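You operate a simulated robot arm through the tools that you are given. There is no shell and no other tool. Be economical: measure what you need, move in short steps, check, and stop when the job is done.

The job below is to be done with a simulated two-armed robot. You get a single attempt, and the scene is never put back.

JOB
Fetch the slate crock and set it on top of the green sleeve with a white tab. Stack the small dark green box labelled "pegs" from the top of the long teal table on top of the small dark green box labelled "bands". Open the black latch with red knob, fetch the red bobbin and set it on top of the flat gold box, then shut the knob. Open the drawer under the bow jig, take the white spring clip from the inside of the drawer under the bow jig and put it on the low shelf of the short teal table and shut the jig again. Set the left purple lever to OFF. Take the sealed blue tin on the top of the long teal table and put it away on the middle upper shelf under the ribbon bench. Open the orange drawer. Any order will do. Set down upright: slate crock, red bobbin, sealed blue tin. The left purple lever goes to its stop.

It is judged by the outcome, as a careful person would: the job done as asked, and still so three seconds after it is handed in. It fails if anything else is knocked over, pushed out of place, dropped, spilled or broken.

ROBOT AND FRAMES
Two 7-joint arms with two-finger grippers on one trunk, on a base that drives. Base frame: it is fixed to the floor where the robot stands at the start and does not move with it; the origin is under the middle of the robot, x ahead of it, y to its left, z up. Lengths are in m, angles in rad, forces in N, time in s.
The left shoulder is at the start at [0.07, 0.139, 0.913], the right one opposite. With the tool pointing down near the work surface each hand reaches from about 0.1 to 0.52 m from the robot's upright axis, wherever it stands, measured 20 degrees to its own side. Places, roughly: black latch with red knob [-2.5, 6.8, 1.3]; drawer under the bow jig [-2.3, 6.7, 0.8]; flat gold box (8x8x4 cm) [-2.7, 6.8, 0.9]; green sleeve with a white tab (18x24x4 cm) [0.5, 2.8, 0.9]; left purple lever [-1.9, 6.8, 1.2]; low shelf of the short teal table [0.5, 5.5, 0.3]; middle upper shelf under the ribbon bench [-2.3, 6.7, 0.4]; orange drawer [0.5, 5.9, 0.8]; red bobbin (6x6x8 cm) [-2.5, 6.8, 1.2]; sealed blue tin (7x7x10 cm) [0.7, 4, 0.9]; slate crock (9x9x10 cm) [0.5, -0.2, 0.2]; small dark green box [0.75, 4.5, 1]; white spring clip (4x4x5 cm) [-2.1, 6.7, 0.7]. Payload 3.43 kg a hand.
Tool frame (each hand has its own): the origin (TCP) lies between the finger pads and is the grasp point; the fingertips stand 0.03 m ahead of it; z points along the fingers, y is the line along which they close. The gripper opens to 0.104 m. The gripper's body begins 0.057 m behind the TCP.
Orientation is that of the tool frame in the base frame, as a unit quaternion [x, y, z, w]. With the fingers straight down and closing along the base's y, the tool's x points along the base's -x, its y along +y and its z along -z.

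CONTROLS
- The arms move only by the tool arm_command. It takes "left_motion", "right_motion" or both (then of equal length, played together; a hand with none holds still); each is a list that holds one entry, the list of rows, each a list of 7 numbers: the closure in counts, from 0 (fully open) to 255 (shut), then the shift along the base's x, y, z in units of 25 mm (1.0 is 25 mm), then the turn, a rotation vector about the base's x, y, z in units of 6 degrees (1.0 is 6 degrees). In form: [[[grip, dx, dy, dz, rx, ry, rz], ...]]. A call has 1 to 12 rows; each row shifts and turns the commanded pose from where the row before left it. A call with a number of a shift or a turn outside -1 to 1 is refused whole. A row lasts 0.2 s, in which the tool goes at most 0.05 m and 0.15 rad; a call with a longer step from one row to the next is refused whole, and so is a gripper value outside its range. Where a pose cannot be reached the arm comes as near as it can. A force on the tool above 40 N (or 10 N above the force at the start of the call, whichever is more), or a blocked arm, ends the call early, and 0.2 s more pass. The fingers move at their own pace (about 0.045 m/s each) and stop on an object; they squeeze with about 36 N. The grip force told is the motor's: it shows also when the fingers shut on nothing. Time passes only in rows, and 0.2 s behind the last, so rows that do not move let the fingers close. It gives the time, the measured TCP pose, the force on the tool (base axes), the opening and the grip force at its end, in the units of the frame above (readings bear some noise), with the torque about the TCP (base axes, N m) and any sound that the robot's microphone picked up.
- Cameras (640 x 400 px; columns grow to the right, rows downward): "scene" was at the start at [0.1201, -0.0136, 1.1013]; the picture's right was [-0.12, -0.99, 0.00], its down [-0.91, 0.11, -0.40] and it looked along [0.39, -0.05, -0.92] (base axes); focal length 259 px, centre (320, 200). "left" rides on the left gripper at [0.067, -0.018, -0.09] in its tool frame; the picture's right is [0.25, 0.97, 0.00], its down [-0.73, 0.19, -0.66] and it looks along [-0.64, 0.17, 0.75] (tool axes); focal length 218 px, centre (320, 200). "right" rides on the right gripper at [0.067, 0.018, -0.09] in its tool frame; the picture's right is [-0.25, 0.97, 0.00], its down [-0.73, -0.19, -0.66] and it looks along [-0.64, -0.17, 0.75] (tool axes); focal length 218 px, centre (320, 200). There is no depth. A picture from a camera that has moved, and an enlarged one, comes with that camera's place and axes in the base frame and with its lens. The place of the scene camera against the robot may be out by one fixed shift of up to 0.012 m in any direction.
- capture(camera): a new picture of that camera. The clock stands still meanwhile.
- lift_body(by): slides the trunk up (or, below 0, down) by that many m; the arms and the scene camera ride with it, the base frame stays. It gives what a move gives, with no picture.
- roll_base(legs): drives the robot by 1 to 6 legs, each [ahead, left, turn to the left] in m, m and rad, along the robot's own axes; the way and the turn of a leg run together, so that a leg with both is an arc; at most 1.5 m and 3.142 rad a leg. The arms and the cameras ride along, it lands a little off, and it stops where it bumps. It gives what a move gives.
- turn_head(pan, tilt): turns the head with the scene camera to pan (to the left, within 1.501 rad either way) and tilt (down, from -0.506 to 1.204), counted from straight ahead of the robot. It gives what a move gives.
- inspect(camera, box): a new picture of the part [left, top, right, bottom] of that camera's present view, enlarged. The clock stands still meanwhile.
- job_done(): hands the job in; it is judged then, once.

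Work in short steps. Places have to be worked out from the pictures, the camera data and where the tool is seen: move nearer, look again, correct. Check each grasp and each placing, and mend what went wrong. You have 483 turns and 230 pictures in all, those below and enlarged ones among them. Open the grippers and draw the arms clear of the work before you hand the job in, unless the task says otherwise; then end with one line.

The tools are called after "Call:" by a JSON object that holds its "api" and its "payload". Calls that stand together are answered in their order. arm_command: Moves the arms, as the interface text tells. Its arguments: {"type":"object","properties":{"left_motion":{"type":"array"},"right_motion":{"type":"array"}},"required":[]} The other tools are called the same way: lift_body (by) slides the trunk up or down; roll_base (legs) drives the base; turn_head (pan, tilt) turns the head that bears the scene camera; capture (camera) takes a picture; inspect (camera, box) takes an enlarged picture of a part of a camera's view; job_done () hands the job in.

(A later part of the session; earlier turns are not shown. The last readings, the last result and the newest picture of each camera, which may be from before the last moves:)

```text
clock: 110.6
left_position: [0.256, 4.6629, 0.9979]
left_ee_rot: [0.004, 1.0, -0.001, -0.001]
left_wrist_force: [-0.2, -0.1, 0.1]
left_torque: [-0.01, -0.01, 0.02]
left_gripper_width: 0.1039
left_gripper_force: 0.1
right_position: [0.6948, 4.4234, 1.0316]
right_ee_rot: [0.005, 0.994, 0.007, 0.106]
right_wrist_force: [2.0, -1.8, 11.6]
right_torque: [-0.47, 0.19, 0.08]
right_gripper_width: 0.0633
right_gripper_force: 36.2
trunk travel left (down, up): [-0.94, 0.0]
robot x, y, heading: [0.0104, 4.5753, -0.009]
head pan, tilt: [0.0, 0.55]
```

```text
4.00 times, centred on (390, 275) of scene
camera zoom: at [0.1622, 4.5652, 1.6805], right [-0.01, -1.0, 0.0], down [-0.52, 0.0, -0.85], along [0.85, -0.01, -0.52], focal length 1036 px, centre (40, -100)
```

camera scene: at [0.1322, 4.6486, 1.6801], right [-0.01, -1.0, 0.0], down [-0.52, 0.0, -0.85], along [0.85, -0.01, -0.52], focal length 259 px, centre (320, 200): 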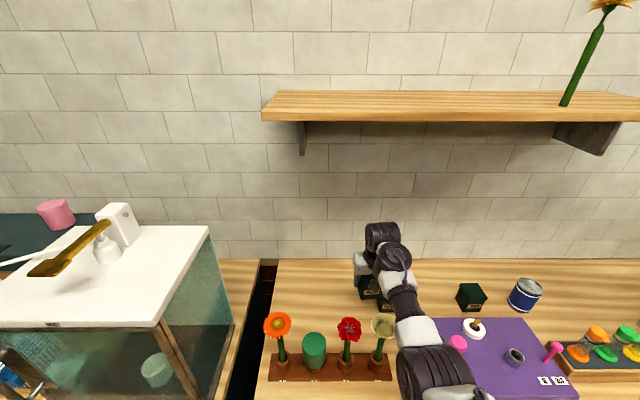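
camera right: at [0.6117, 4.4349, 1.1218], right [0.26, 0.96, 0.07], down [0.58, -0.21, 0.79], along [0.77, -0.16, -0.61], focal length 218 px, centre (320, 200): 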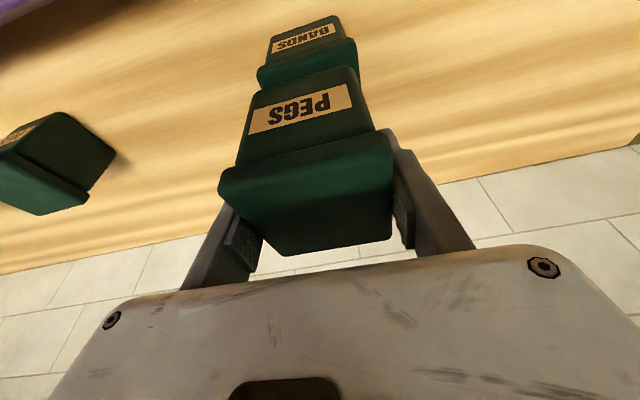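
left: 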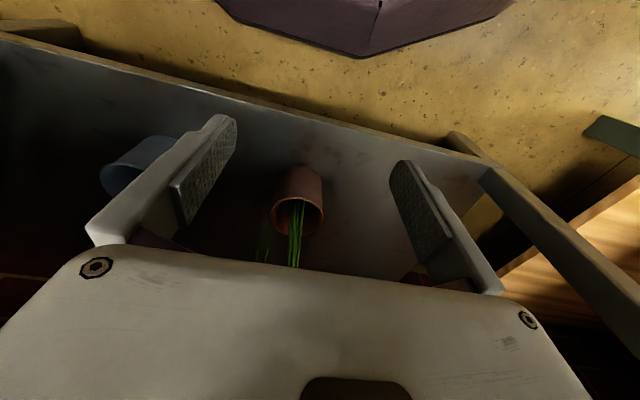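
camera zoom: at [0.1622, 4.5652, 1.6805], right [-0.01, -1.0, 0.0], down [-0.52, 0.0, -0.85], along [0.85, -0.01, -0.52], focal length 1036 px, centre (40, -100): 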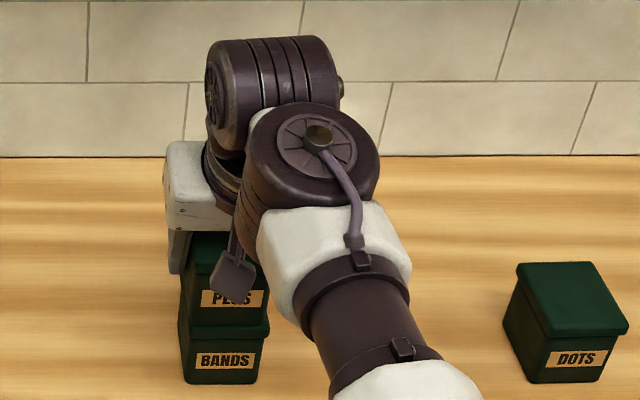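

Contact; PEGS sits squarely on BANDS. Ease, open, and lift straight up.

Call:
{"api": "arm_command", "payload": {"right_motion": [[[230, 0, 0, 0.08, 0, 0, 0], [150, 0, 0, 0, 0, 0, 0], [80, 0, 0, 0, 0, 0, 0], [0, 0, 0, 0, 0, 0, 0], [0, 0, 0, 0, 0, 0, 0], [0, 0, 0, 0.5, 0, 0, 0], [0, 0, 0, 0.7, 0, 0, 0], [0, 0, 0, 0.8, 0, -0.5, 0], [0, 0, 0, 0.8, 0, -0.5, 0], [0, 0, 0, 0.8, 0, -0.5, 0], [0, 0, 0, 0.8, 0, -0.5, 0], [0, 0, 0, 0, 0, 0, 0]]]}}

Call:
{"api": "capture", "payload": {"camera": "right"}}

```text
clock: 113.2
left_position: [0.2558, 4.6636, 0.9971]
left_ee_rot: [0.005, 1.0, -0.001, -0.001]
left_wrist_force: [0.2, 0.6, 1.2]
left_torque: [0.04, 0.0, -0.01]
left_gripper_width: 0.1039
left_gripper_force: 0.0
right_position: [0.6943, 4.4235, 1.1417]
right_ee_rot: [0.005, 0.978, 0.007, 0.206]
right_wrist_force: [0.4, 0.4, -0.3]
right_torque: [-0.02, 0.04, 0.01]
right_gripper_width: 0.1039
right_gripper_force: 0.0
trunk travel left (down, up): [-0.94, 0.0]
robot x, y, heading: [0.0134, 4.5701, 0.001]
head pan, tilt: [0.0, 0.55]
```

```text
178 pictures are left
camera right: at [0.5963, 4.4412, 1.1968], right [0.24, 0.96, 0.12], down [0.4, -0.21, 0.89], along [0.89, -0.16, -0.44], focal length 218 px, centre (320, 200)
```

right: 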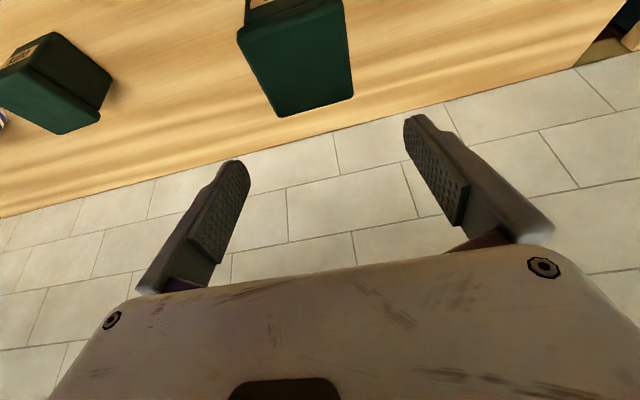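

Stack is good. I raise the hand a bit and slide the base right 0.46 m to the tin.

Call:
{"api": "arm_command", "payload": {"right_motion": [[[0, 0, 0, 0.7, 0, 0, 0], [0, 0, 0, 0.7, 0, 0, 0], [0, 0, 0, 0, 0, 0, 0]]]}}

Call:
{"api": "roll_base", "payload": {"legs": [[0, -0.46, 0]]}}

Call:
{"api": "capture", "payload": {"camera": "right"}}

Call:
{"api": "capture", "payload": {"camera": "scene"}}

```text
clock: 114.0
left_position: [0.2555, 4.6634, 0.9981]
left_ee_rot: [0.005, 1.0, 0.0, -0.001]
left_wrist_force: [-0.2, -0.4, 0.1]
left_torque: [-0.02, 0.0, 0.03]
left_gripper_width: 0.1039
left_gripper_force: 0.1
right_position: [0.6944, 4.4243, 1.1779]
right_ee_rot: [0.004, 0.978, 0.008, 0.206]
right_wrist_force: [1.0, -0.2, 0.9]
right_torque: [0.03, 0.04, 0.01]
right_gripper_width: 0.1038
right_gripper_force: 0.1
trunk travel left (down, up): [-0.94, 0.0]
robot x, y, heading: [0.0134, 4.5699, -0.001]
head pan, tilt: [0.0, 0.55]
```

```text
clock: 116.8
left_position: [0.251, 4.2106, 0.9966]
left_ee_rot: [0.008, 1.0, -0.001, -0.002]
left_wrist_force: [-0.9, -0.2, 0.6]
left_torque: [0.0, 0.0, 0.0]
left_gripper_width: 0.1042
left_gripper_force: 0.2
right_position: [0.689, 3.9688, 1.1761]
right_ee_rot: [0.007, 0.978, 0.005, 0.207]
right_wrist_force: [-0.2, 0.0, -0.9]
right_torque: [-0.04, -0.02, 0.03]
right_gripper_width: 0.1038
right_gripper_force: 0.1
trunk travel left (down, up): [-0.94, 0.0]
robot x, y, heading: [0.0109, 4.1205, -0.015]
head pan, tilt: [0.0, 0.55]
```

```text
177 pictures are left
camera right: at [0.5911, 3.9867, 1.2326], right [0.24, 0.96, 0.12], down [0.4, -0.21, 0.89], along [0.88, -0.17, -0.44], focal length 218 px, centre (320, 200)
```

right: 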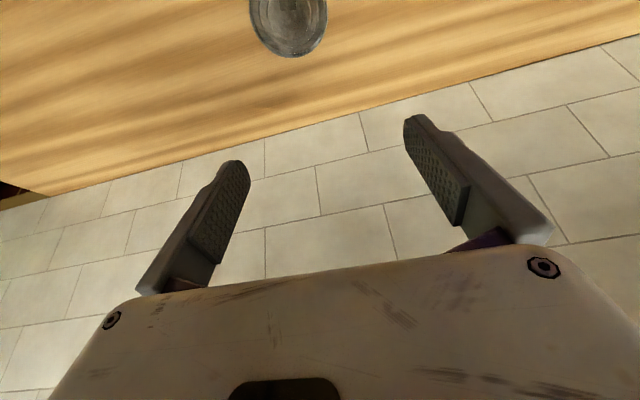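

```text
176 pictures are left
camera scene: at [0.1598, 4.1134, 1.6801], right [-0.01, -1.0, 0.0], down [-0.52, 0.01, -0.85], along [0.85, -0.01, -0.52], focal length 259 px, centre (320, 200)
```

scene: 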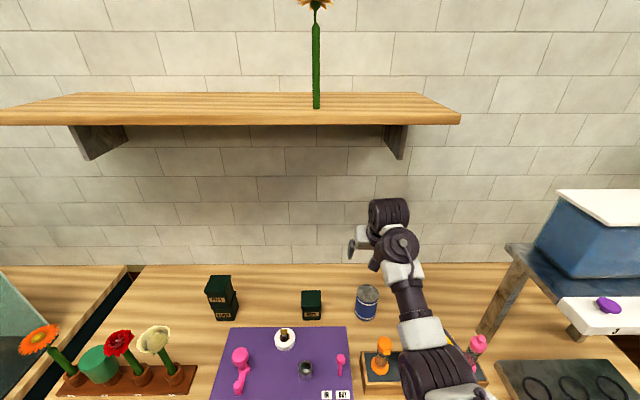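

Tin top is near [0.70,3.955]. I steepen the pitch and lower to look closer.

Call:
{"api": "arm_command", "payload": {"right_motion": [[[0, 0, -0.2, -0.7, 0, 0.5, 0.15], [0, 0, -0.2, -0.7, 0, 0.5, 0], [0, 0, 0, -0.8, 0, 0.5, 0], [0, 0, 0, -0.8, 0, 0.5, 0], [0, 0, 0, -0.5, 0, 0, 0], [0, 0, 0, 0, 0, 0, 0]]]}}

Call:
{"api": "capture", "payload": {"camera": "right"}}

Call:
{"api": "inspect", "payload": {"camera": "scene", "box": [320, 200, 480, 300]}}

```text
clock: 118.2
left_position: [0.2516, 4.2085, 0.9971]
left_ee_rot: [0.007, 1.0, -0.001, -0.001]
left_wrist_force: [0.5, -0.2, -0.3]
left_torque: [0.0, 0.0, 0.02]
left_gripper_width: 0.104
left_gripper_force: 0.1
right_position: [0.6885, 3.9563, 1.0897]
right_ee_rot: [0.0, 0.995, 0.008, 0.102]
right_wrist_force: [-0.5, 0.2, 0.5]
right_torque: [0.0, 0.0, -0.01]
right_gripper_width: 0.1041
right_gripper_force: 0.1
trunk travel left (down, up): [-0.94, 0.0]
robot x, y, heading: [0.0075, 4.1206, -0.018]
head pan, tilt: [0.0, 0.55]
```

```text
175 pictures are left
camera right: at [0.6035, 3.9734, 1.1643], right [0.25, 0.97, 0.07], down [0.58, -0.2, 0.79], along [0.78, -0.15, -0.61], focal length 218 px, centre (320, 200)
```

right: 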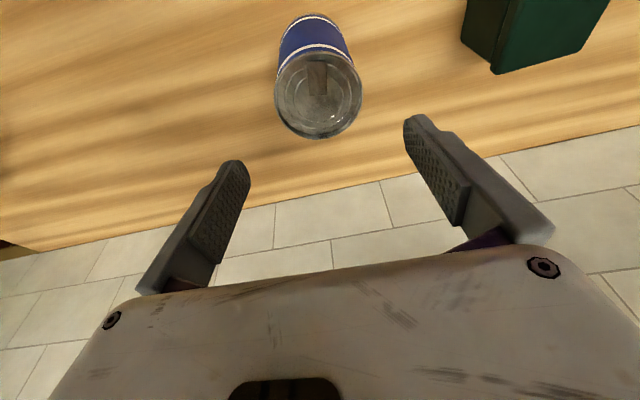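

```text
4.00 times, centred on (400, 250) of scene
camera zoom: at [0.1594, 4.1111, 1.6802], right [-0.01, -1.0, 0.0], down [-0.52, 0.01, -0.85], along [0.85, -0.01, -0.52], focal length 1036 px, centre (0, 0)
```

zoom: 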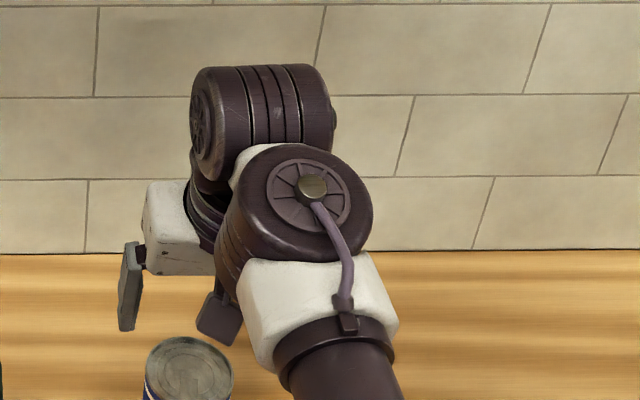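

Tin lid centre ≈[0.692,3.963,0.989]. I align and lower to TCP ≈0.957, then check before closing.

Call:
{"api": "arm_command", "payload": {"right_motion": [[[0, 0.14, 0.28, -0.5, 0, 0, 0], [0, 0, 0, -0.8, 0, 0, 0], [0, 0, 0, -0.8, 0, 0, 0], [0, 0, 0, -0.8, 0, 0, 0], [0, 0, 0, -0.8, 0, 0, 0], [0, 0, 0, -0.8, 0, 0, 0], [0, 0, 0, -0.7, 0, 0, 0], [0, 0, 0, 0, 0, 0, 0]]]}}

Call:
{"api": "capture", "payload": {"camera": "right"}}

```text
clock: 120.0
left_position: [0.2518, 4.2086, 0.9966]
left_ee_rot: [0.007, 1.0, 0.0, -0.001]
left_wrist_force: [-0.5, 0.4, 0.1]
left_torque: [0.0, 0.01, 0.01]
left_gripper_width: 0.1038
left_gripper_force: 0.0
right_position: [0.6912, 3.9648, 0.9591]
right_ee_rot: [0.0, 0.995, 0.008, 0.104]
right_wrist_force: [-0.3, -0.5, -0.4]
right_torque: [0.02, 0.03, 0.0]
right_gripper_width: 0.104
right_gripper_force: 0.1
trunk travel left (down, up): [-0.94, 0.0]
robot x, y, heading: [0.0077, 4.1207, -0.009]
head pan, tilt: [0.0, 0.55]
```

```text
173 pictures are left
camera right: at [0.6071, 3.9807, 1.0329], right [0.25, 0.97, 0.07], down [0.58, -0.2, 0.79], along [0.78, -0.15, -0.61], focal length 218 px, centre (320, 200)
```

right: 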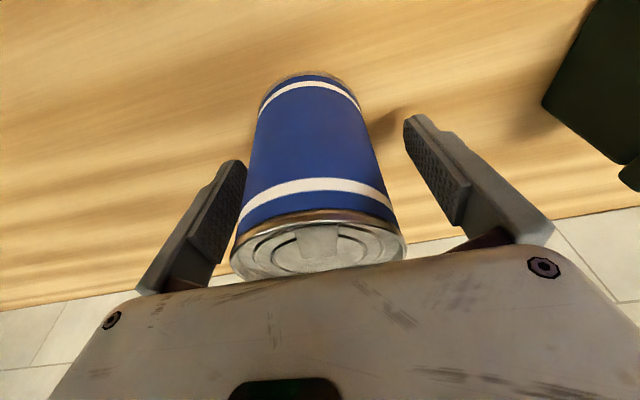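

The tin is between the fingers; close and lift gently.

Call:
{"api": "arm_command", "payload": {"right_motion": [[[0, 0, -0.12, 0, 0, 0, 0], [110, 0, 0, 0, 0, 0, 0], [150, 0, 0, 0, 0, 0, 0], [200, 0, 0, 0, 0, 0, 0], [230, 0, 0, 0, 0, 0, 0], [230, 0, 0, 0, 0, 0, 0]]]}}

Call:
{"api": "arm_command", "payload": {"right_motion": [[[230, 0, 0, 0.3, 0, 0, 0], [230, 0, 0, 0.3, 0, 0, 0], [230, 0, 0, 0.4, 0, 0, 0], [230, 0, 0, 0.5, 0, 0, 0], [230, 0, 0, 0, 0, 0, 0]]]}}

Call:
{"api": "capture", "payload": {"camera": "right"}}

```text
clock: 121.4
left_position: [0.2526, 4.2086, 0.9972]
left_ee_rot: [0.007, 1.0, 0.0, -0.001]
left_wrist_force: [-0.5, -0.2, -0.8]
left_torque: [0.0, -0.02, -0.05]
left_gripper_width: 0.104
left_gripper_force: 0.1
right_position: [0.6918, 3.9607, 0.9586]
right_ee_rot: [0.0, 0.995, 0.008, 0.103]
right_wrist_force: [0.3, -1.6, 0.7]
right_torque: [-0.18, -0.01, -0.01]
right_gripper_width: 0.0667
right_gripper_force: 36.1
trunk travel left (down, up): [-0.94, 0.0]
robot x, y, heading: [0.0085, 4.1202, -0.013]
head pan, tilt: [0.0, 0.55]
```

```text
clock: 122.6
left_position: [0.2517, 4.2075, 0.9955]
left_ee_rot: [0.008, 1.0, 0.0, -0.001]
left_wrist_force: [-0.8, 0.0, 0.7]
left_torque: [0.01, -0.02, 0.0]
left_gripper_width: 0.1039
left_gripper_force: 0.2
right_position: [0.692, 3.9615, 0.996]
right_ee_rot: [0.0, 0.995, 0.008, 0.103]
right_wrist_force: [-0.3, -0.8, -3.6]
right_torque: [0.01, 0.02, 0.0]
right_gripper_width: 0.0669
right_gripper_force: 36.2
trunk travel left (down, up): [-0.94, 0.0]
robot x, y, heading: [0.0089, 4.1228, -0.013]
head pan, tilt: [0.0, 0.55]
```

```text
172 pictures are left
camera right: at [0.6072, 3.9776, 1.0704], right [0.25, 0.97, 0.07], down [0.58, -0.2, 0.79], along [0.78, -0.16, -0.61], focal length 218 px, centre (320, 200)
```

right: 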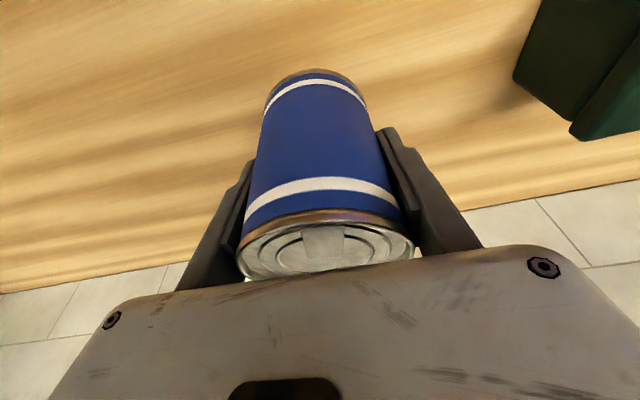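

Held (3.6 N). I lift with a pitch increase to ~24°, reaching TCP ≈1.18, to clear the bottles when backing out.

Call:
{"api": "arm_command", "payload": {"right_motion": [[[230, 0, 0, 0.8, 0, 0, 0], [230, 0, 0, 0.8, 0, 0, 0], [230, 0, 0, 0.8, 0, -0.5, 0], [230, 0, 0, 0.8, 0, -0.5, 0], [230, 0, 0, 0.8, 0, -0.5, 0], [230, 0, 0, 0.8, 0, -0.5, 0], [230, 0, 0, 0.8, 0, 0, 0], [230, 0, 0, 0.8, 0, 0, 0], [230, 0, 0, 0.8, 0, 0, 0], [230, 0, 0, 0, 0, 0, 0]]]}}

Call:
{"api": "capture", "payload": {"camera": "scene"}}

```text
clock: 124.8
left_position: [0.2514, 4.2087, 0.996]
left_ee_rot: [0.007, 1.0, 0.0, -0.001]
left_wrist_force: [-0.2, 0.3, 0.6]
left_torque: [0.01, 0.01, 0.01]
left_gripper_width: 0.1041
left_gripper_force: 0.1
right_position: [0.6927, 3.9602, 1.1763]
right_ee_rot: [-0.001, 0.978, 0.008, 0.206]
right_wrist_force: [0.2, 0.4, -3.4]
right_torque: [-0.02, -0.01, 0.0]
right_gripper_width: 0.067
right_gripper_force: 36.1
trunk travel left (down, up): [-0.94, 0.0]
robot x, y, heading: [0.0061, 4.1186, -0.011]
head pan, tilt: [0.0, 0.55]
```

```text
171 pictures are left
camera scene: at [0.1605, 4.1111, 1.6801], right [-0.01, -1.0, 0.0], down [-0.52, 0.01, -0.85], along [0.85, -0.01, -0.52], focal length 259 px, centre (320, 200)
```

scene: 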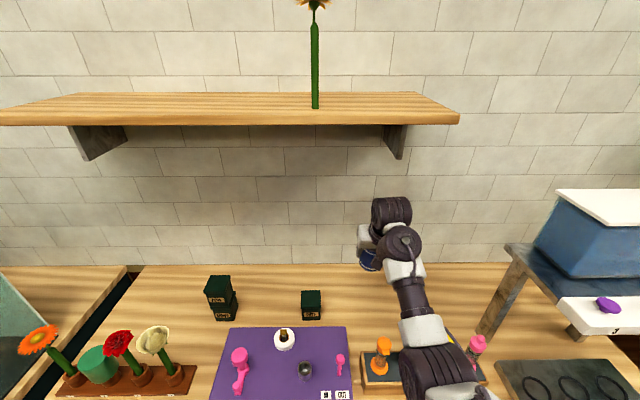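

Back out from the table, then look toward the bow-jig bench (rear-left corner of the room).

Call:
{"api": "roll_base", "payload": {"legs": [[-0.7, 0, 0.01]]}}

Call:
{"api": "turn_head", "payload": {"pan": 1.3, "tilt": 0.35}}

Call:
{"api": "capture", "payload": {"camera": "scene"}}

```text
clock: 128.6
left_position: [-0.4446, 4.2165, 0.9966]
left_ee_rot: [0.001, 1.0, 0.0, -0.002]
left_wrist_force: [0.0, -0.1, 0.1]
left_torque: [-0.01, -0.02, -0.01]
left_gripper_width: 0.1041
left_gripper_force: 0.0
right_position: [-0.0012, 3.973, 1.1766]
right_ee_rot: [-0.006, 0.978, 0.008, 0.206]
right_wrist_force: [-0.7, 0.7, -2.9]
right_torque: [0.02, 0.01, -0.01]
right_gripper_width: 0.0667
right_gripper_force: 35.8
trunk travel left (down, up): [-0.94, 0.0]
robot x, y, heading: [-0.6918, 4.1248, 0.002]
head pan, tilt: [0.0, 0.55]
```

```text
clock: 130.1
left_position: [-0.4458, 4.2163, 0.9974]
left_ee_rot: [0.002, 1.0, 0.001, -0.001]
left_wrist_force: [0.0, 0.5, -0.2]
left_torque: [-0.01, 0.0, 0.0]
left_gripper_width: 0.1043
left_gripper_force: 0.1
right_position: [-0.0022, 3.9715, 1.1777]
right_ee_rot: [-0.006, 0.978, 0.008, 0.206]
right_wrist_force: [-0.3, 0.3, -3.5]
right_torque: [-0.04, 0.02, 0.0]
right_gripper_width: 0.0669
right_gripper_force: 35.6
trunk travel left (down, up): [-0.94, 0.0]
robot x, y, heading: [-0.6907, 4.1232, -0.002]
head pan, tilt: [1.3, 0.351]
```

```text
170 pictures are left
camera scene: at [-0.6008, 4.2074, 1.6984], right [0.96, -0.27, 0.0], down [-0.09, -0.33, -0.94], along [0.25, 0.9, -0.34], focal length 259 px, centre (320, 200)
```

scene: 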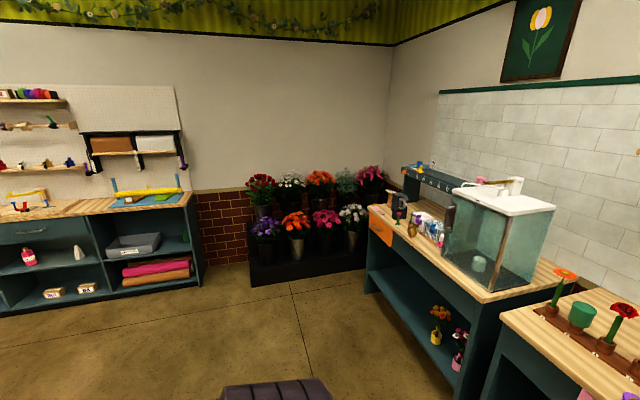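

I turn to face +y and look over the route.

Call:
{"api": "roll_base", "payload": {"legs": [[0, 0, 1.571]]}}

Call:
{"api": "turn_head", "payload": {"pan": 0.7, "tilt": 0.4}}

Call:
{"api": "capture", "payload": {"camera": "scene"}}

```text
clock: 134.3
left_position: [-0.7847, 4.3656, 0.9961]
left_ee_rot: [0.712, -0.702, 0.002, 0.0]
left_wrist_force: [0.5, -0.6, 0.0]
left_torque: [0.0, 0.02, 0.03]
left_gripper_width: 0.1037
left_gripper_force: 0.1
right_position: [-0.5494, 4.8149, 1.1784]
right_ee_rot: [0.702, -0.681, -0.153, -0.138]
right_wrist_force: [0.1, -0.8, -2.8]
right_torque: [0.01, 0.0, -0.01]
right_gripper_width: 0.067
right_gripper_force: 35.7
trunk travel left (down, up): [-0.94, 0.0]
robot x, y, heading: [-0.6888, 4.1257, 1.583]
head pan, tilt: [1.3, 0.351]
```

```text
clock: 135.3
left_position: [-0.7854, 4.3667, 0.9982]
left_ee_rot: [0.712, -0.702, 0.001, 0.001]
left_wrist_force: [0.3, 0.2, -0.9]
left_torque: [-0.02, -0.01, -0.02]
left_gripper_width: 0.1041
left_gripper_force: 0.2
right_position: [-0.5493, 4.8138, 1.1769]
right_ee_rot: [0.702, -0.682, -0.153, -0.138]
right_wrist_force: [0.0, 0.5, -2.5]
right_torque: [-0.02, -0.03, 0.0]
right_gripper_width: 0.0672
right_gripper_force: 35.7
trunk travel left (down, up): [-0.94, 0.0]
robot x, y, heading: [-0.6915, 4.1253, 1.586]
head pan, tilt: [0.7, 0.4]
```

```text
169 pictures are left
camera scene: at [-0.7382, 4.2387, 1.6938], right [0.75, 0.66, 0.0], down [0.26, -0.29, -0.92], along [-0.61, 0.69, -0.39], focal length 259 px, centre (320, 200)
```

scene: 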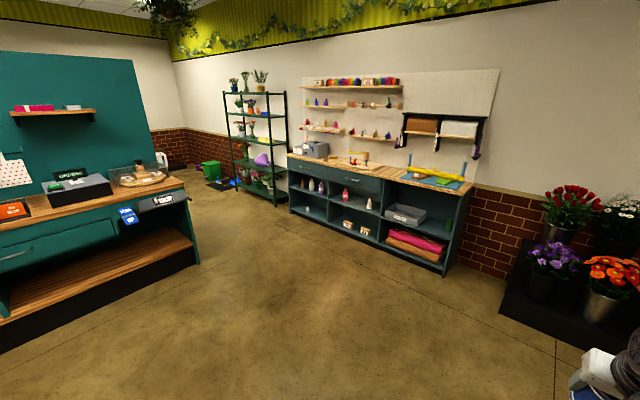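

Floor is clear. Bench front at y≈6.6, x from −3.5 to −1.2. I drive diagonally to about (−2.3, 5.6).

Call:
{"api": "roll_base", "payload": {"legs": [[0.72, 0.8, -0.006], [0.72, 0.82, -0.006]]}}

Call:
{"api": "turn_head", "payload": {"pan": 0.0, "tilt": 0.35}}

Call:
{"api": "capture", "payload": {"camera": "scene"}}

```text
clock: 146.0
left_position: [-2.4019, 5.7882, 0.9972]
left_ee_rot: [-0.705, 0.709, -0.001, -0.001]
left_wrist_force: [-0.3, 0.1, 0.5]
left_torque: [0.03, -0.01, -0.03]
left_gripper_width: 0.104
left_gripper_force: 0.0
right_position: [-2.1592, 6.2321, 1.1779]
right_ee_rot: [0.695, -0.689, -0.152, -0.139]
right_wrist_force: [0.5, -0.8, -2.9]
right_torque: [-0.05, 0.02, 0.0]
right_gripper_width: 0.067
right_gripper_force: 35.7
trunk travel left (down, up): [-0.94, 0.0]
robot x, y, heading: [-2.3116, 5.5465, 1.571]
head pan, tilt: [0.7, 0.4]
```

```text
clock: 147.1
left_position: [-2.403, 5.7906, 0.996]
left_ee_rot: [-0.705, 0.709, -0.001, 0.0]
left_wrist_force: [-0.1, 0.4, -0.2]
left_torque: [-0.02, 0.0, -0.01]
left_gripper_width: 0.1043
left_gripper_force: 0.1
right_position: [-2.158, 6.2326, 1.1776]
right_ee_rot: [0.696, -0.688, -0.152, -0.139]
right_wrist_force: [0.0, -0.4, -3.5]
right_torque: [-0.01, 0.02, -0.02]
right_gripper_width: 0.0671
right_gripper_force: 36.3
trunk travel left (down, up): [-0.94, 0.0]
robot x, y, heading: [-2.3107, 5.5466, 1.566]
head pan, tilt: [0.0, 0.351]
```

```text
168 pictures are left
camera scene: at [-2.2989, 5.683, 1.6983], right [1.0, 0.0, 0.0], down [0.0, -0.34, -0.94], along [0.0, 0.94, -0.34], focal length 259 px, centre (320, 200)
```

scene: 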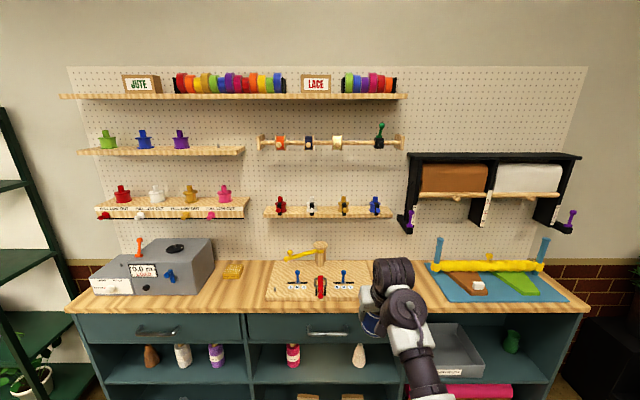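

I zoom in on the rack area.

Call:
{"api": "inspect", "payload": {"camera": "scene", "box": [240, 110, 420, 222]}}

Call:
{"api": "inspect", "payload": {"camera": "scene", "box": [80, 110, 260, 222]}}

Call:
{"api": "inspect", "payload": {"camera": "scene", "box": [210, 220, 390, 332]}}

Call:
{"api": "inspect", "payload": {"camera": "scene", "box": [390, 140, 590, 264]}}

```text
3.56 times, centred on (330, 166) of scene
camera zoom: at [-2.2989, 5.683, 1.6983], right [1.0, 0.0, 0.0], down [0.0, -0.34, -0.94], along [0.0, 0.94, -0.34], focal length 920 px, centre (284, 321)
```

zoom: 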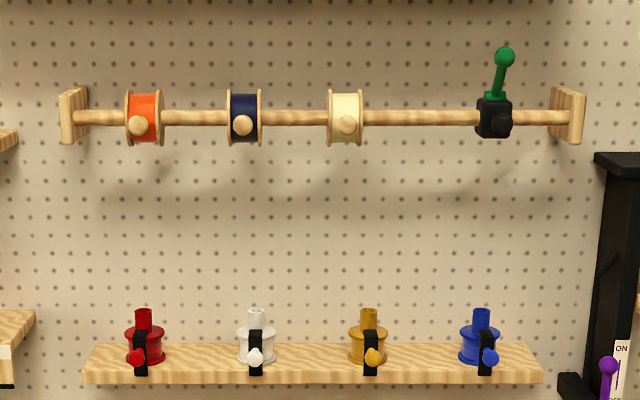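

```text
3.56 times, centred on (170, 166) of scene
camera zoom: at [-2.2989, 5.683, 1.6983], right [1.0, 0.0, 0.0], down [0.0, -0.34, -0.94], along [0.0, 0.94, -0.34], focal length 920 px, centre (853, 321)
```

zoom: 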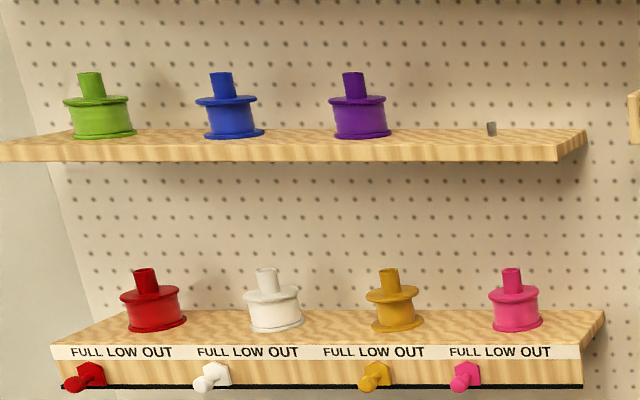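

```text
3.56 times, centred on (300, 276) of scene
camera zoom: at [-2.2989, 5.683, 1.6983], right [1.0, 0.0, 0.0], down [0.0, -0.34, -0.94], along [0.0, 0.94, -0.34], focal length 920 px, centre (391, -70)
```

zoom: 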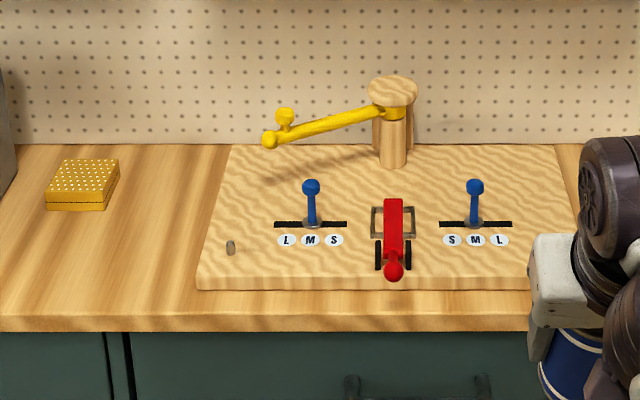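

```text
3.20 times, centred on (490, 202) of scene
camera zoom: at [-2.2989, 5.683, 1.6983], right [1.0, 0.0, 0.0], down [0.0, -0.34, -0.94], along [0.0, 0.94, -0.34], focal length 828 px, centre (-224, 194)
```

zoom: 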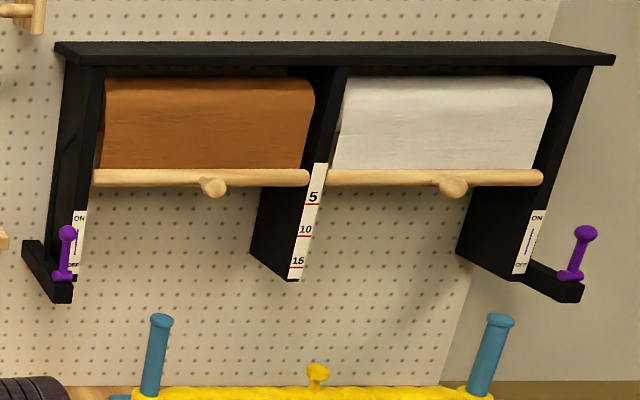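

Red bobbin is behind its black latch on the small wall shelf; left purple lever on the black rack; the jig's drawer is in the middle of the bench. First the tin: I must regrasp it with a flatter hand, so I'll set it on the free bench top spot ≈[−2.66,6.64] left of the jig. Drive there.

Call:
{"api": "roll_base", "payload": {"legs": [[0.25, 0.5, 0]]}}

Call:
{"api": "arm_command", "payload": {"right_motion": [[[230, 0, 0, 0, -0.5, 0, 0], [230, 0, 0, -0.5, -0.5, 0, 0], [230, 0, 0, -0.8, -0.5, 0, 0], [230, 0, 0, -0.8, -0.5, 0, 0], [230, 0, 0, -0.8, 0, 0, 0], [230, 0, 0, 0, 0, 0, 0]]]}}

Call:
{"api": "capture", "payload": {"camera": "right"}}

Call:
{"api": "capture", "payload": {"camera": "scene"}}

```text
clock: 150.3
left_position: [-2.9136, 6.0432, 0.9977]
left_ee_rot: [0.708, -0.706, 0.001, 0.001]
left_wrist_force: [0.5, 0.8, 0.1]
left_torque: [0.01, 0.0, 0.0]
left_gripper_width: 0.104
left_gripper_force: 0.0
right_position: [-2.6735, 6.4887, 1.1769]
right_ee_rot: [0.699, -0.685, -0.154, -0.138]
right_wrist_force: [0.7, -0.5, -3.7]
right_torque: [-0.04, 0.01, -0.02]
right_gripper_width: 0.0669
right_gripper_force: 35.9
trunk travel left (down, up): [-0.94, 0.0]
robot x, y, heading: [-2.8205, 5.7967, 1.573]
head pan, tilt: [0.0, 0.351]
```

```text
clock: 151.7
left_position: [-2.915, 6.0441, 0.9967]
left_ee_rot: [0.708, -0.706, 0.001, 0.001]
left_wrist_force: [0.0, 0.3, 0.3]
left_torque: [0.04, -0.01, -0.02]
left_gripper_width: 0.1039
left_gripper_force: 0.1
right_position: [-2.6732, 6.489, 1.1033]
right_ee_rot: [0.709, -0.698, -0.079, -0.065]
right_wrist_force: [0.1, 0.6, -3.8]
right_torque: [0.0, 0.03, 0.0]
right_gripper_width: 0.0668
right_gripper_force: 35.9
trunk travel left (down, up): [-0.94, 0.0]
robot x, y, heading: [-2.8202, 5.8007, 1.578]
head pan, tilt: [0.0, 0.351]
```

```text
163 pictures are left
camera right: at [-2.6891, 6.4054, 1.1783], right [-0.97, 0.23, 0.07], down [0.19, 0.58, 0.79], along [0.14, 0.78, -0.61], focal length 218 px, centre (320, 200)
```

right: 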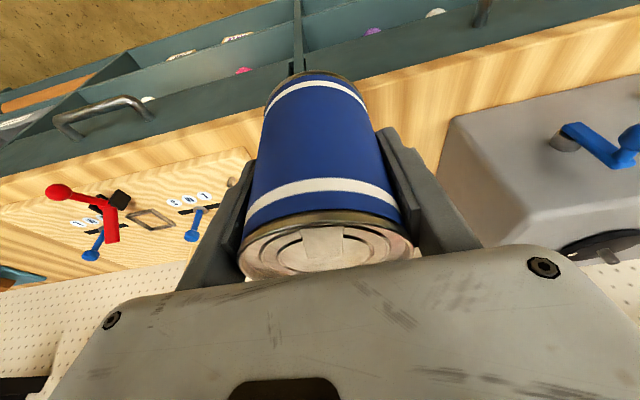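

```text
162 pictures are left
camera scene: at [-2.8099, 5.9381, 1.6983], right [1.0, 0.01, 0.0], down [0.0, -0.34, -0.94], along [-0.01, 0.94, -0.34], focal length 259 px, centre (320, 200)
```

scene: 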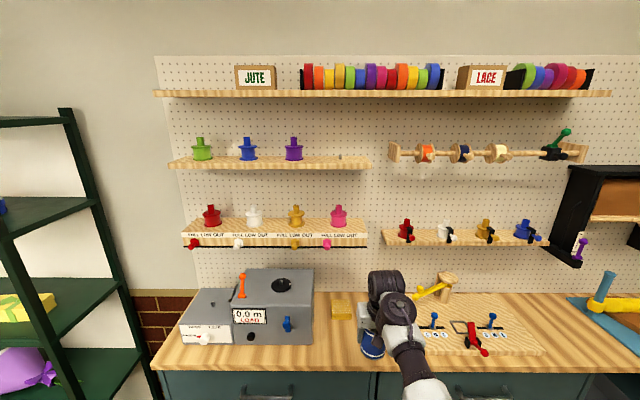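

I drive forward 0.15 m and lower the tin until contact with the bench top.

Call:
{"api": "roll_base", "payload": {"legs": [[0.15, 0, -0.004]]}}

Call:
{"api": "arm_command", "payload": {"right_motion": [[[230, 0, 0, -0.8, 0, 0, 0], [230, 0, 0, -0.8, 0, 0, 0], [230, 0, 0, -0.8, 0, 0, 0], [230, 0, 0, -0.8, 0, 0, 0], [230, 0, 0, -0.8, 0, 0, 0], [230, 0, 0, 0, 0, 0, 0]]]}}

Call:
{"api": "capture", "payload": {"camera": "right"}}

```text
clock: 153.1
left_position: [-2.914, 6.1916, 0.997]
left_ee_rot: [0.707, -0.707, -0.001, 0.0]
left_wrist_force: [-0.4, 0.6, -0.6]
left_torque: [0.01, -0.04, 0.0]
left_gripper_width: 0.1039
left_gripper_force: 0.0
right_position: [-2.6725, 6.6357, 1.106]
right_ee_rot: [0.708, -0.699, -0.081, -0.066]
right_wrist_force: [-0.5, 0.0, -3.2]
right_torque: [0.01, 0.0, 0.03]
right_gripper_width: 0.0669
right_gripper_force: 36.0
trunk travel left (down, up): [-0.94, 0.0]
robot x, y, heading: [-2.8202, 5.9514, 1.574]
head pan, tilt: [0.0, 0.351]
```

```text
clock: 154.5
left_position: [-2.9145, 6.1935, 0.9966]
left_ee_rot: [0.707, -0.707, 0.001, 0.001]
left_wrist_force: [-0.3, 0.1, 0.2]
left_torque: [0.0, 0.0, 0.02]
left_gripper_width: 0.1039
left_gripper_force: 0.1
right_position: [-2.6719, 6.6389, 1.0029]
right_ee_rot: [0.708, -0.699, -0.08, -0.066]
right_wrist_force: [0.7, -0.2, -2.7]
right_torque: [-0.01, -0.02, -0.04]
right_gripper_width: 0.0667
right_gripper_force: 35.6
trunk travel left (down, up): [-0.94, 0.0]
robot x, y, heading: [-2.8247, 5.9499, 1.572]
head pan, tilt: [0.0, 0.351]
```

```text
161 pictures are left
camera right: at [-2.6879, 6.5545, 1.0776], right [-0.97, 0.23, 0.07], down [0.2, 0.58, 0.79], along [0.14, 0.78, -0.61], focal length 218 px, centre (320, 200)
```

right: 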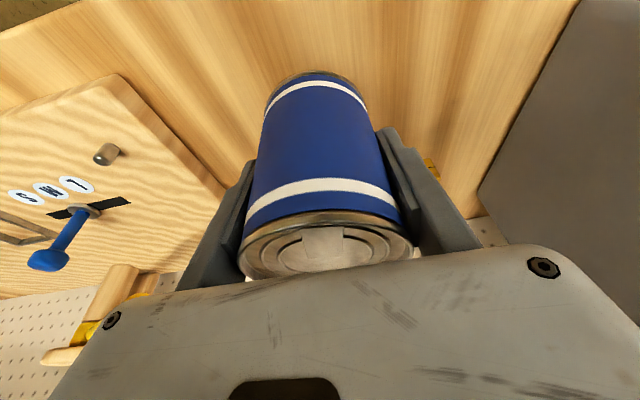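

Clear spot. Lower 3 cm, then in 4 mm steps.

Call:
{"api": "arm_command", "payload": {"right_motion": [[[230, 0, 0, -0.6, 0, 0, 0], [230, 0, 0, -0.6, 0, 0, 0], [230, 0, 0, 0, 0, 0, 0]]]}}

Call:
{"api": "arm_command", "payload": {"right_motion": [[[230, 0, 0, -0.2, 0, 0, 0], [230, 0, 0, -0.2, 0, 0, 0], [230, 0, 0, 0, 0, 0, 0]]]}}

```text
clock: 155.3
left_position: [-2.9153, 6.193, 0.9967]
left_ee_rot: [0.708, -0.707, 0.001, 0.002]
left_wrist_force: [0.4, 0.6, 0.1]
left_torque: [0.02, 0.01, 0.01]
left_gripper_width: 0.1038
left_gripper_force: 0.1
right_position: [-2.6724, 6.6385, 0.9728]
right_ee_rot: [0.707, -0.699, -0.08, -0.066]
right_wrist_force: [-0.3, 0.0, -2.7]
right_torque: [-0.03, -0.02, -0.02]
right_gripper_width: 0.067
right_gripper_force: 35.9
trunk travel left (down, up): [-0.94, 0.0]
robot x, y, heading: [-2.824, 5.95, 1.572]
head pan, tilt: [0.0, 0.351]
```

```text
clock: 156.1
left_position: [-2.9143, 6.1936, 0.997]
left_ee_rot: [0.707, -0.707, 0.002, 0.001]
left_wrist_force: [0.5, -0.2, 0.1]
left_torque: [0.0, 0.02, 0.01]
left_gripper_width: 0.1041
left_gripper_force: 0.1
right_position: [-2.6728, 6.6364, 0.9633]
right_ee_rot: [0.708, -0.699, -0.079, -0.065]
right_wrist_force: [-0.3, 1.0, -4.1]
right_torque: [0.0, -0.03, 0.02]
right_gripper_width: 0.0667
right_gripper_force: 36.0
trunk travel left (down, up): [-0.94, 0.0]
robot x, y, heading: [-2.8245, 5.9518, 1.574]
head pan, tilt: [0.0, 0.351]
```

Not yet touching; continue.

Call:
{"api": "arm_command", "payload": {"right_motion": [[[230, 0, 0, -0.15, 0, 0, 0], [230, 0, 0, 0, 0, 0, 0]]]}}

Call:
{"api": "arm_command", "payload": {"right_motion": [[[230, 0, 0, -0.15, 0, 0, 0], [230, 0, 0, 0, 0, 0, 0]]]}}

```text
clock: 156.7
left_position: [-2.9142, 6.1926, 0.9968]
left_ee_rot: [-0.707, 0.708, -0.001, -0.001]
left_wrist_force: [1.2, -0.6, -0.4]
left_torque: [0.02, 0.03, -0.03]
left_gripper_width: 0.104
left_gripper_force: 0.0
right_position: [-2.6727, 6.6383, 0.9606]
right_ee_rot: [0.708, -0.698, -0.08, -0.065]
right_wrist_force: [0.1, -0.7, -2.5]
right_torque: [0.0, 0.02, 0.04]
right_gripper_width: 0.0667
right_gripper_force: 36.4
trunk travel left (down, up): [-0.94, 0.0]
robot x, y, heading: [-2.8212, 5.9508, 1.575]
head pan, tilt: [0.0, 0.351]
```

```text
clock: 157.3
left_position: [-2.9152, 6.1922, 0.9981]
left_ee_rot: [-0.707, 0.707, -0.002, -0.001]
left_wrist_force: [-0.5, -0.2, 0.2]
left_torque: [0.01, -0.02, -0.01]
left_gripper_width: 0.1043
left_gripper_force: 0.1
right_position: [-2.673, 6.6385, 0.9583]
right_ee_rot: [0.708, -0.699, -0.081, -0.066]
right_wrist_force: [1.8, 0.8, 9.2]
right_torque: [-0.01, -0.5, 0.04]
right_gripper_width: 0.0668
right_gripper_force: 36.1
trunk travel left (down, up): [-0.94, 0.0]
robot x, y, heading: [-2.8184, 5.9536, 1.568]
head pan, tilt: [0.0, 0.351]
```

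Contact at 0.958. Open and lift straight up, then back the base off.

Call:
{"api": "arm_command", "payload": {"right_motion": [[[230, 0, 0, 0.06, 0, 0, 0], [120, 0, 0, 0, 0, 0, 0], [50, 0, 0, 0, 0, 0, 0], [0, 0, 0, 0, 0, 0, 0], [0, 0, 0, 0, 0, 0, 0], [0, 0, 0, 0.8, 0, 0, 0], [0, 0, 0, 0.8, 0, 0, 0], [0, 0, 0, 0.8, 0, 0, 0], [0, 0, 0, 0.8, 0, 0, 0], [0, 0, 0, 0.5, 0, 0, 0], [0, 0, 0, 0, 0, 0, 0]]]}}

Call:
{"api": "capture", "payload": {"camera": "right"}}

```text
clock: 159.7
left_position: [-2.9143, 6.1925, 0.996]
left_ee_rot: [0.707, -0.707, 0.001, 0.001]
left_wrist_force: [0.3, -0.1, -0.6]
left_torque: [-0.01, 0.02, 0.0]
left_gripper_width: 0.1041
left_gripper_force: 0.0
right_position: [-2.671, 6.638, 1.0502]
right_ee_rot: [0.708, -0.699, -0.08, -0.066]
right_wrist_force: [0.9, 0.2, -0.7]
right_torque: [0.0, -0.01, -0.02]
right_gripper_width: 0.104
right_gripper_force: 0.1
trunk travel left (down, up): [-0.94, 0.0]
robot x, y, heading: [-2.8196, 5.9536, 1.574]
head pan, tilt: [0.0, 0.351]
```

```text
160 pictures are left
camera right: at [-2.6862, 6.5537, 1.1251], right [-0.97, 0.23, 0.07], down [0.2, 0.58, 0.79], along [0.14, 0.78, -0.61], focal length 218 px, centre (320, 200)
```

right: 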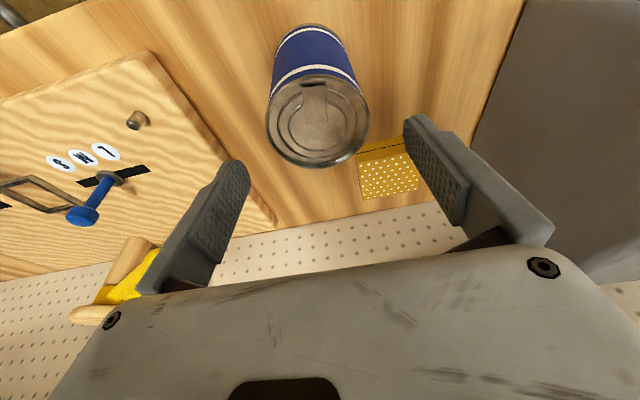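

Tin placed. Back off 0.35 m, pitch the right hand to ~60° and lower.

Call:
{"api": "roll_base", "payload": {"legs": [[-0.35, 0, 0]]}}

Call:
{"api": "arm_command", "payload": {"right_motion": [[[0, 0, -0.3, -0.4, 1, 0, 0], [0, 0, -0.3, -0.4, 1, 0, 0], [0, 0, -0.3, -0.4, 1, 0, 0], [0, 0, -0.3, -0.4, 1, 0, 0], [0, 0, -0.3, -0.4, 1, 0, 0], [0, 0, -0.3, -0.4, 1, 0, 0], [0, 0, -0.3, -0.4, 1, 0, 0], [0, 0, -0.3, -0.4, 1, 0, 0], [0, 0, 0, -0.4, 0, 0, 0], [0, 0, 0, 0, 0, 0, 0]]]}}

```text
clock: 162.0
left_position: [-2.913, 5.8426, 0.9955]
left_ee_rot: [0.709, -0.705, 0.002, 0.0]
left_wrist_force: [0.9, 0.2, -0.3]
left_torque: [-0.02, 0.0, 0.01]
left_gripper_width: 0.1038
left_gripper_force: 0.0
right_position: [-2.6728, 6.2881, 1.0485]
right_ee_rot: [0.709, -0.698, -0.079, -0.065]
right_wrist_force: [0.2, -0.5, 0.9]
right_torque: [-0.02, 0.02, 0.0]
right_gripper_width: 0.1039
right_gripper_force: 0.1
trunk travel left (down, up): [-0.94, 0.0]
robot x, y, heading: [-2.8205, 5.5995, 1.577]
head pan, tilt: [0.0, 0.351]
```

```text
clock: 164.2
left_position: [-2.9135, 5.8413, 0.9965]
left_ee_rot: [0.708, -0.706, 0.001, 0.0]
left_wrist_force: [0.6, 0.9, 0.3]
left_torque: [0.0, -0.01, 0.01]
left_gripper_width: 0.1042
left_gripper_force: 0.0
right_position: [-2.6716, 6.2261, 0.96]
right_ee_rot: [0.622, -0.604, -0.357, -0.347]
right_wrist_force: [0.5, -0.1, -0.4]
right_torque: [-0.05, 0.01, 0.02]
right_gripper_width: 0.1042
right_gripper_force: 0.0
trunk travel left (down, up): [-0.94, 0.0]
robot x, y, heading: [-2.8188, 5.6005, 1.575]
head pan, tilt: [0.0, 0.351]
```

Pitch is 60°, small yaw to correct. Drive 0.28 m forward and look at the tin alignment.

Call:
{"api": "arm_command", "payload": {"right_motion": [[[0, 0, 0, 0, 0, 0, -0.27], [0, 0, 0, 0, 0, 0, 0]]]}}

Call:
{"api": "roll_base", "payload": {"legs": [[0.28, 0, 0]]}}

Call:
{"api": "capture", "payload": {"camera": "right"}}

```text
clock: 164.8
left_position: [-2.9136, 5.8417, 0.996]
left_ee_rot: [0.708, -0.706, 0.0, 0.001]
left_wrist_force: [0.0, 0.3, -0.3]
left_torque: [-0.01, -0.01, -0.02]
left_gripper_width: 0.104
left_gripper_force: 0.0
right_position: [-2.6732, 6.227, 0.96]
right_ee_rot: [-0.612, 0.614, 0.352, 0.353]
right_wrist_force: [0.0, 0.8, 0.1]
right_torque: [0.01, 0.02, -0.04]
right_gripper_width: 0.1039
right_gripper_force: 0.1
trunk travel left (down, up): [-0.94, 0.0]
robot x, y, heading: [-2.8183, 5.5998, 1.577]
head pan, tilt: [0.0, 0.351]
```

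```text
clock: 166.8
left_position: [-2.9178, 6.1229, 0.9976]
left_ee_rot: [0.71, -0.704, 0.0, -0.001]
left_wrist_force: [0.2, 0.3, -0.1]
left_torque: [0.0, 0.02, 0.0]
left_gripper_width: 0.1041
left_gripper_force: 0.1
right_position: [-2.6783, 6.5092, 0.96]
right_ee_rot: [0.615, -0.612, -0.353, -0.352]
right_wrist_force: [0.6, -0.2, 0.2]
right_torque: [0.02, 0.04, 0.0]
right_gripper_width: 0.104
right_gripper_force: 0.0
trunk travel left (down, up): [-0.94, 0.0]
robot x, y, heading: [-2.8251, 5.8789, 1.586]
head pan, tilt: [0.0, 0.351]
```

```text
159 pictures are left
camera right: at [-2.6952, 6.3982, 0.9481], right [-0.97, 0.12, 0.22], down [0.19, -0.2, 0.96], along [0.16, 0.97, 0.17], focal length 218 px, centre (320, 200)
```

right: 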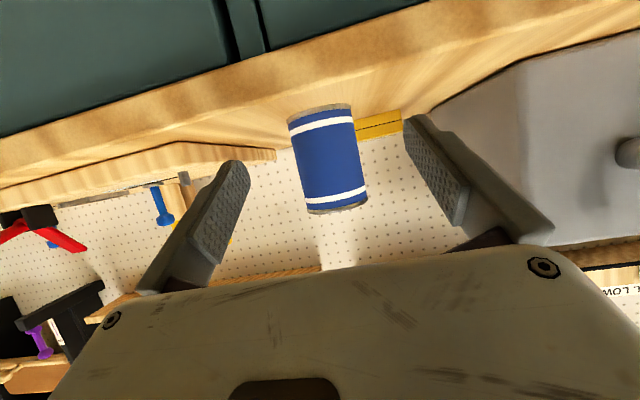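

Tin at x≈−2.6735; I shift +5 mm and extend 0.122 m forward around it.

Call:
{"api": "arm_command", "payload": {"right_motion": [[[0, 0.2, 0.6, 0, 0, 0, -0.1], [0, 0, 0.8, 0, 0, 0, 0], [0, 0, 0.8, 0, 0, 0, 0], [0, 0, 0.8, 0, 0, 0, 0], [0, 0, 0.8, 0, 0, 0, 0], [0, 0, 0, 0, 0, 0, 0]]]}}

Call:
{"api": "capture", "payload": {"camera": "right"}}

```text
clock: 168.2
left_position: [-2.9178, 6.1228, 0.9973]
left_ee_rot: [0.71, -0.704, 0.001, 0.001]
left_wrist_force: [-0.3, 0.5, 0.7]
left_torque: [0.0, 0.0, 0.01]
left_gripper_width: 0.1036
left_gripper_force: 0.1
right_position: [-2.6731, 6.6063, 0.9605]
right_ee_rot: [-0.611, 0.615, 0.351, 0.354]
right_wrist_force: [0.2, 0.3, -0.2]
right_torque: [-0.01, 0.02, 0.0]
right_gripper_width: 0.104
right_gripper_force: 0.1
trunk travel left (down, up): [-0.94, 0.0]
robot x, y, heading: [-2.8254, 5.8833, 1.582]
head pan, tilt: [0.0, 0.351]
```

```text
158 pictures are left
camera right: at [-2.6922, 6.4953, 0.9478], right [-0.97, 0.13, 0.22], down [0.19, -0.2, 0.96], along [0.17, 0.97, 0.17], focal length 218 px, centre (320, 200)
```

right: 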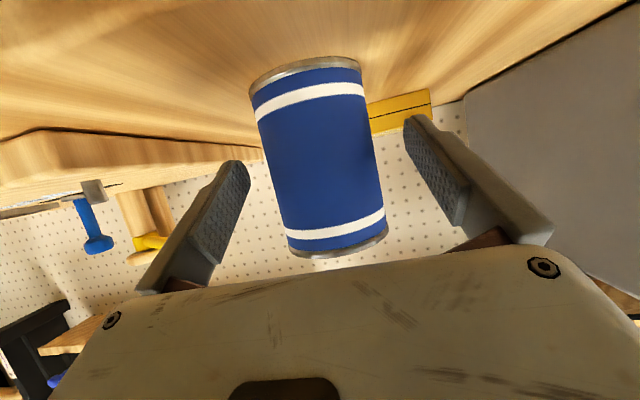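

Advance 28 mm, lower 1 cm and close on the tin, then lift a little.

Call:
{"api": "arm_command", "payload": {"right_motion": [[[0, 0, 0.6, -0.2, 0, 0, 0], [0, 0, 0.5, -0.2, 0, 0, 0], [0, 0, 0, 0, 0, 0, 0], [110, 0, 0, 0, 0, 0, 0], [160, 0, 0, 0, 0, 0, 0], [230, 0, 0, 0, 0, 0, 0], [230, 0, 0, 0, 0, 0, 0], [230, 0, 0, 0, 0, 0, 0]]]}}

Call:
{"api": "arm_command", "payload": {"right_motion": [[[230, 0, 0, 0.3, 0, 0, 0], [230, 0, 0, 0.4, 0, 0, 0], [230, 0, 0, 0.5, 0, 0, 0], [230, 0, 0, 0, 0, 0, 0]]]}}

Call:
{"api": "capture", "payload": {"camera": "right"}}

```text
clock: 169.9
left_position: [-2.918, 6.1248, 0.9964]
left_ee_rot: [0.71, -0.704, 0.001, 0.001]
left_wrist_force: [0.3, 0.1, -0.5]
left_torque: [-0.01, 0.02, -0.01]
left_gripper_width: 0.104
left_gripper_force: 0.2
right_position: [-2.6741, 6.6337, 0.9495]
right_ee_rot: [-0.611, 0.615, 0.351, 0.353]
right_wrist_force: [-0.8, 0.7, 0.8]
right_torque: [0.09, 0.05, -0.02]
right_gripper_width: 0.0668
right_gripper_force: 36.1
trunk travel left (down, up): [-0.94, 0.0]
robot x, y, heading: [-2.8206, 5.8818, 1.583]
head pan, tilt: [0.0, 0.351]
```

```text
clock: 170.9
left_position: [-2.918, 6.1241, 0.9963]
left_ee_rot: [0.711, -0.704, 0.001, 0.001]
left_wrist_force: [0.3, -0.7, -0.5]
left_torque: [0.0, 0.0, 0.03]
left_gripper_width: 0.1041
left_gripper_force: 0.1
right_position: [-2.6728, 6.6343, 0.9781]
right_ee_rot: [-0.612, 0.615, 0.351, 0.353]
right_wrist_force: [0.0, -0.6, -2.1]
right_torque: [-0.01, 0.0, 0.02]
right_gripper_width: 0.0666
right_gripper_force: 35.8
trunk travel left (down, up): [-0.94, 0.0]
robot x, y, heading: [-2.8249, 5.8803, 1.58]
head pan, tilt: [0.0, 0.351]
```

```text
157 pictures are left
camera right: at [-2.6921, 6.5239, 0.9666], right [-0.97, 0.13, 0.22], down [0.19, -0.2, 0.96], along [0.17, 0.97, 0.17], focal length 218 px, centre (320, 200)
```

right: 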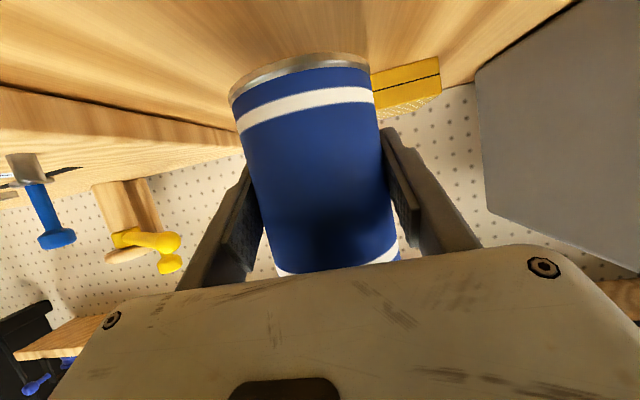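

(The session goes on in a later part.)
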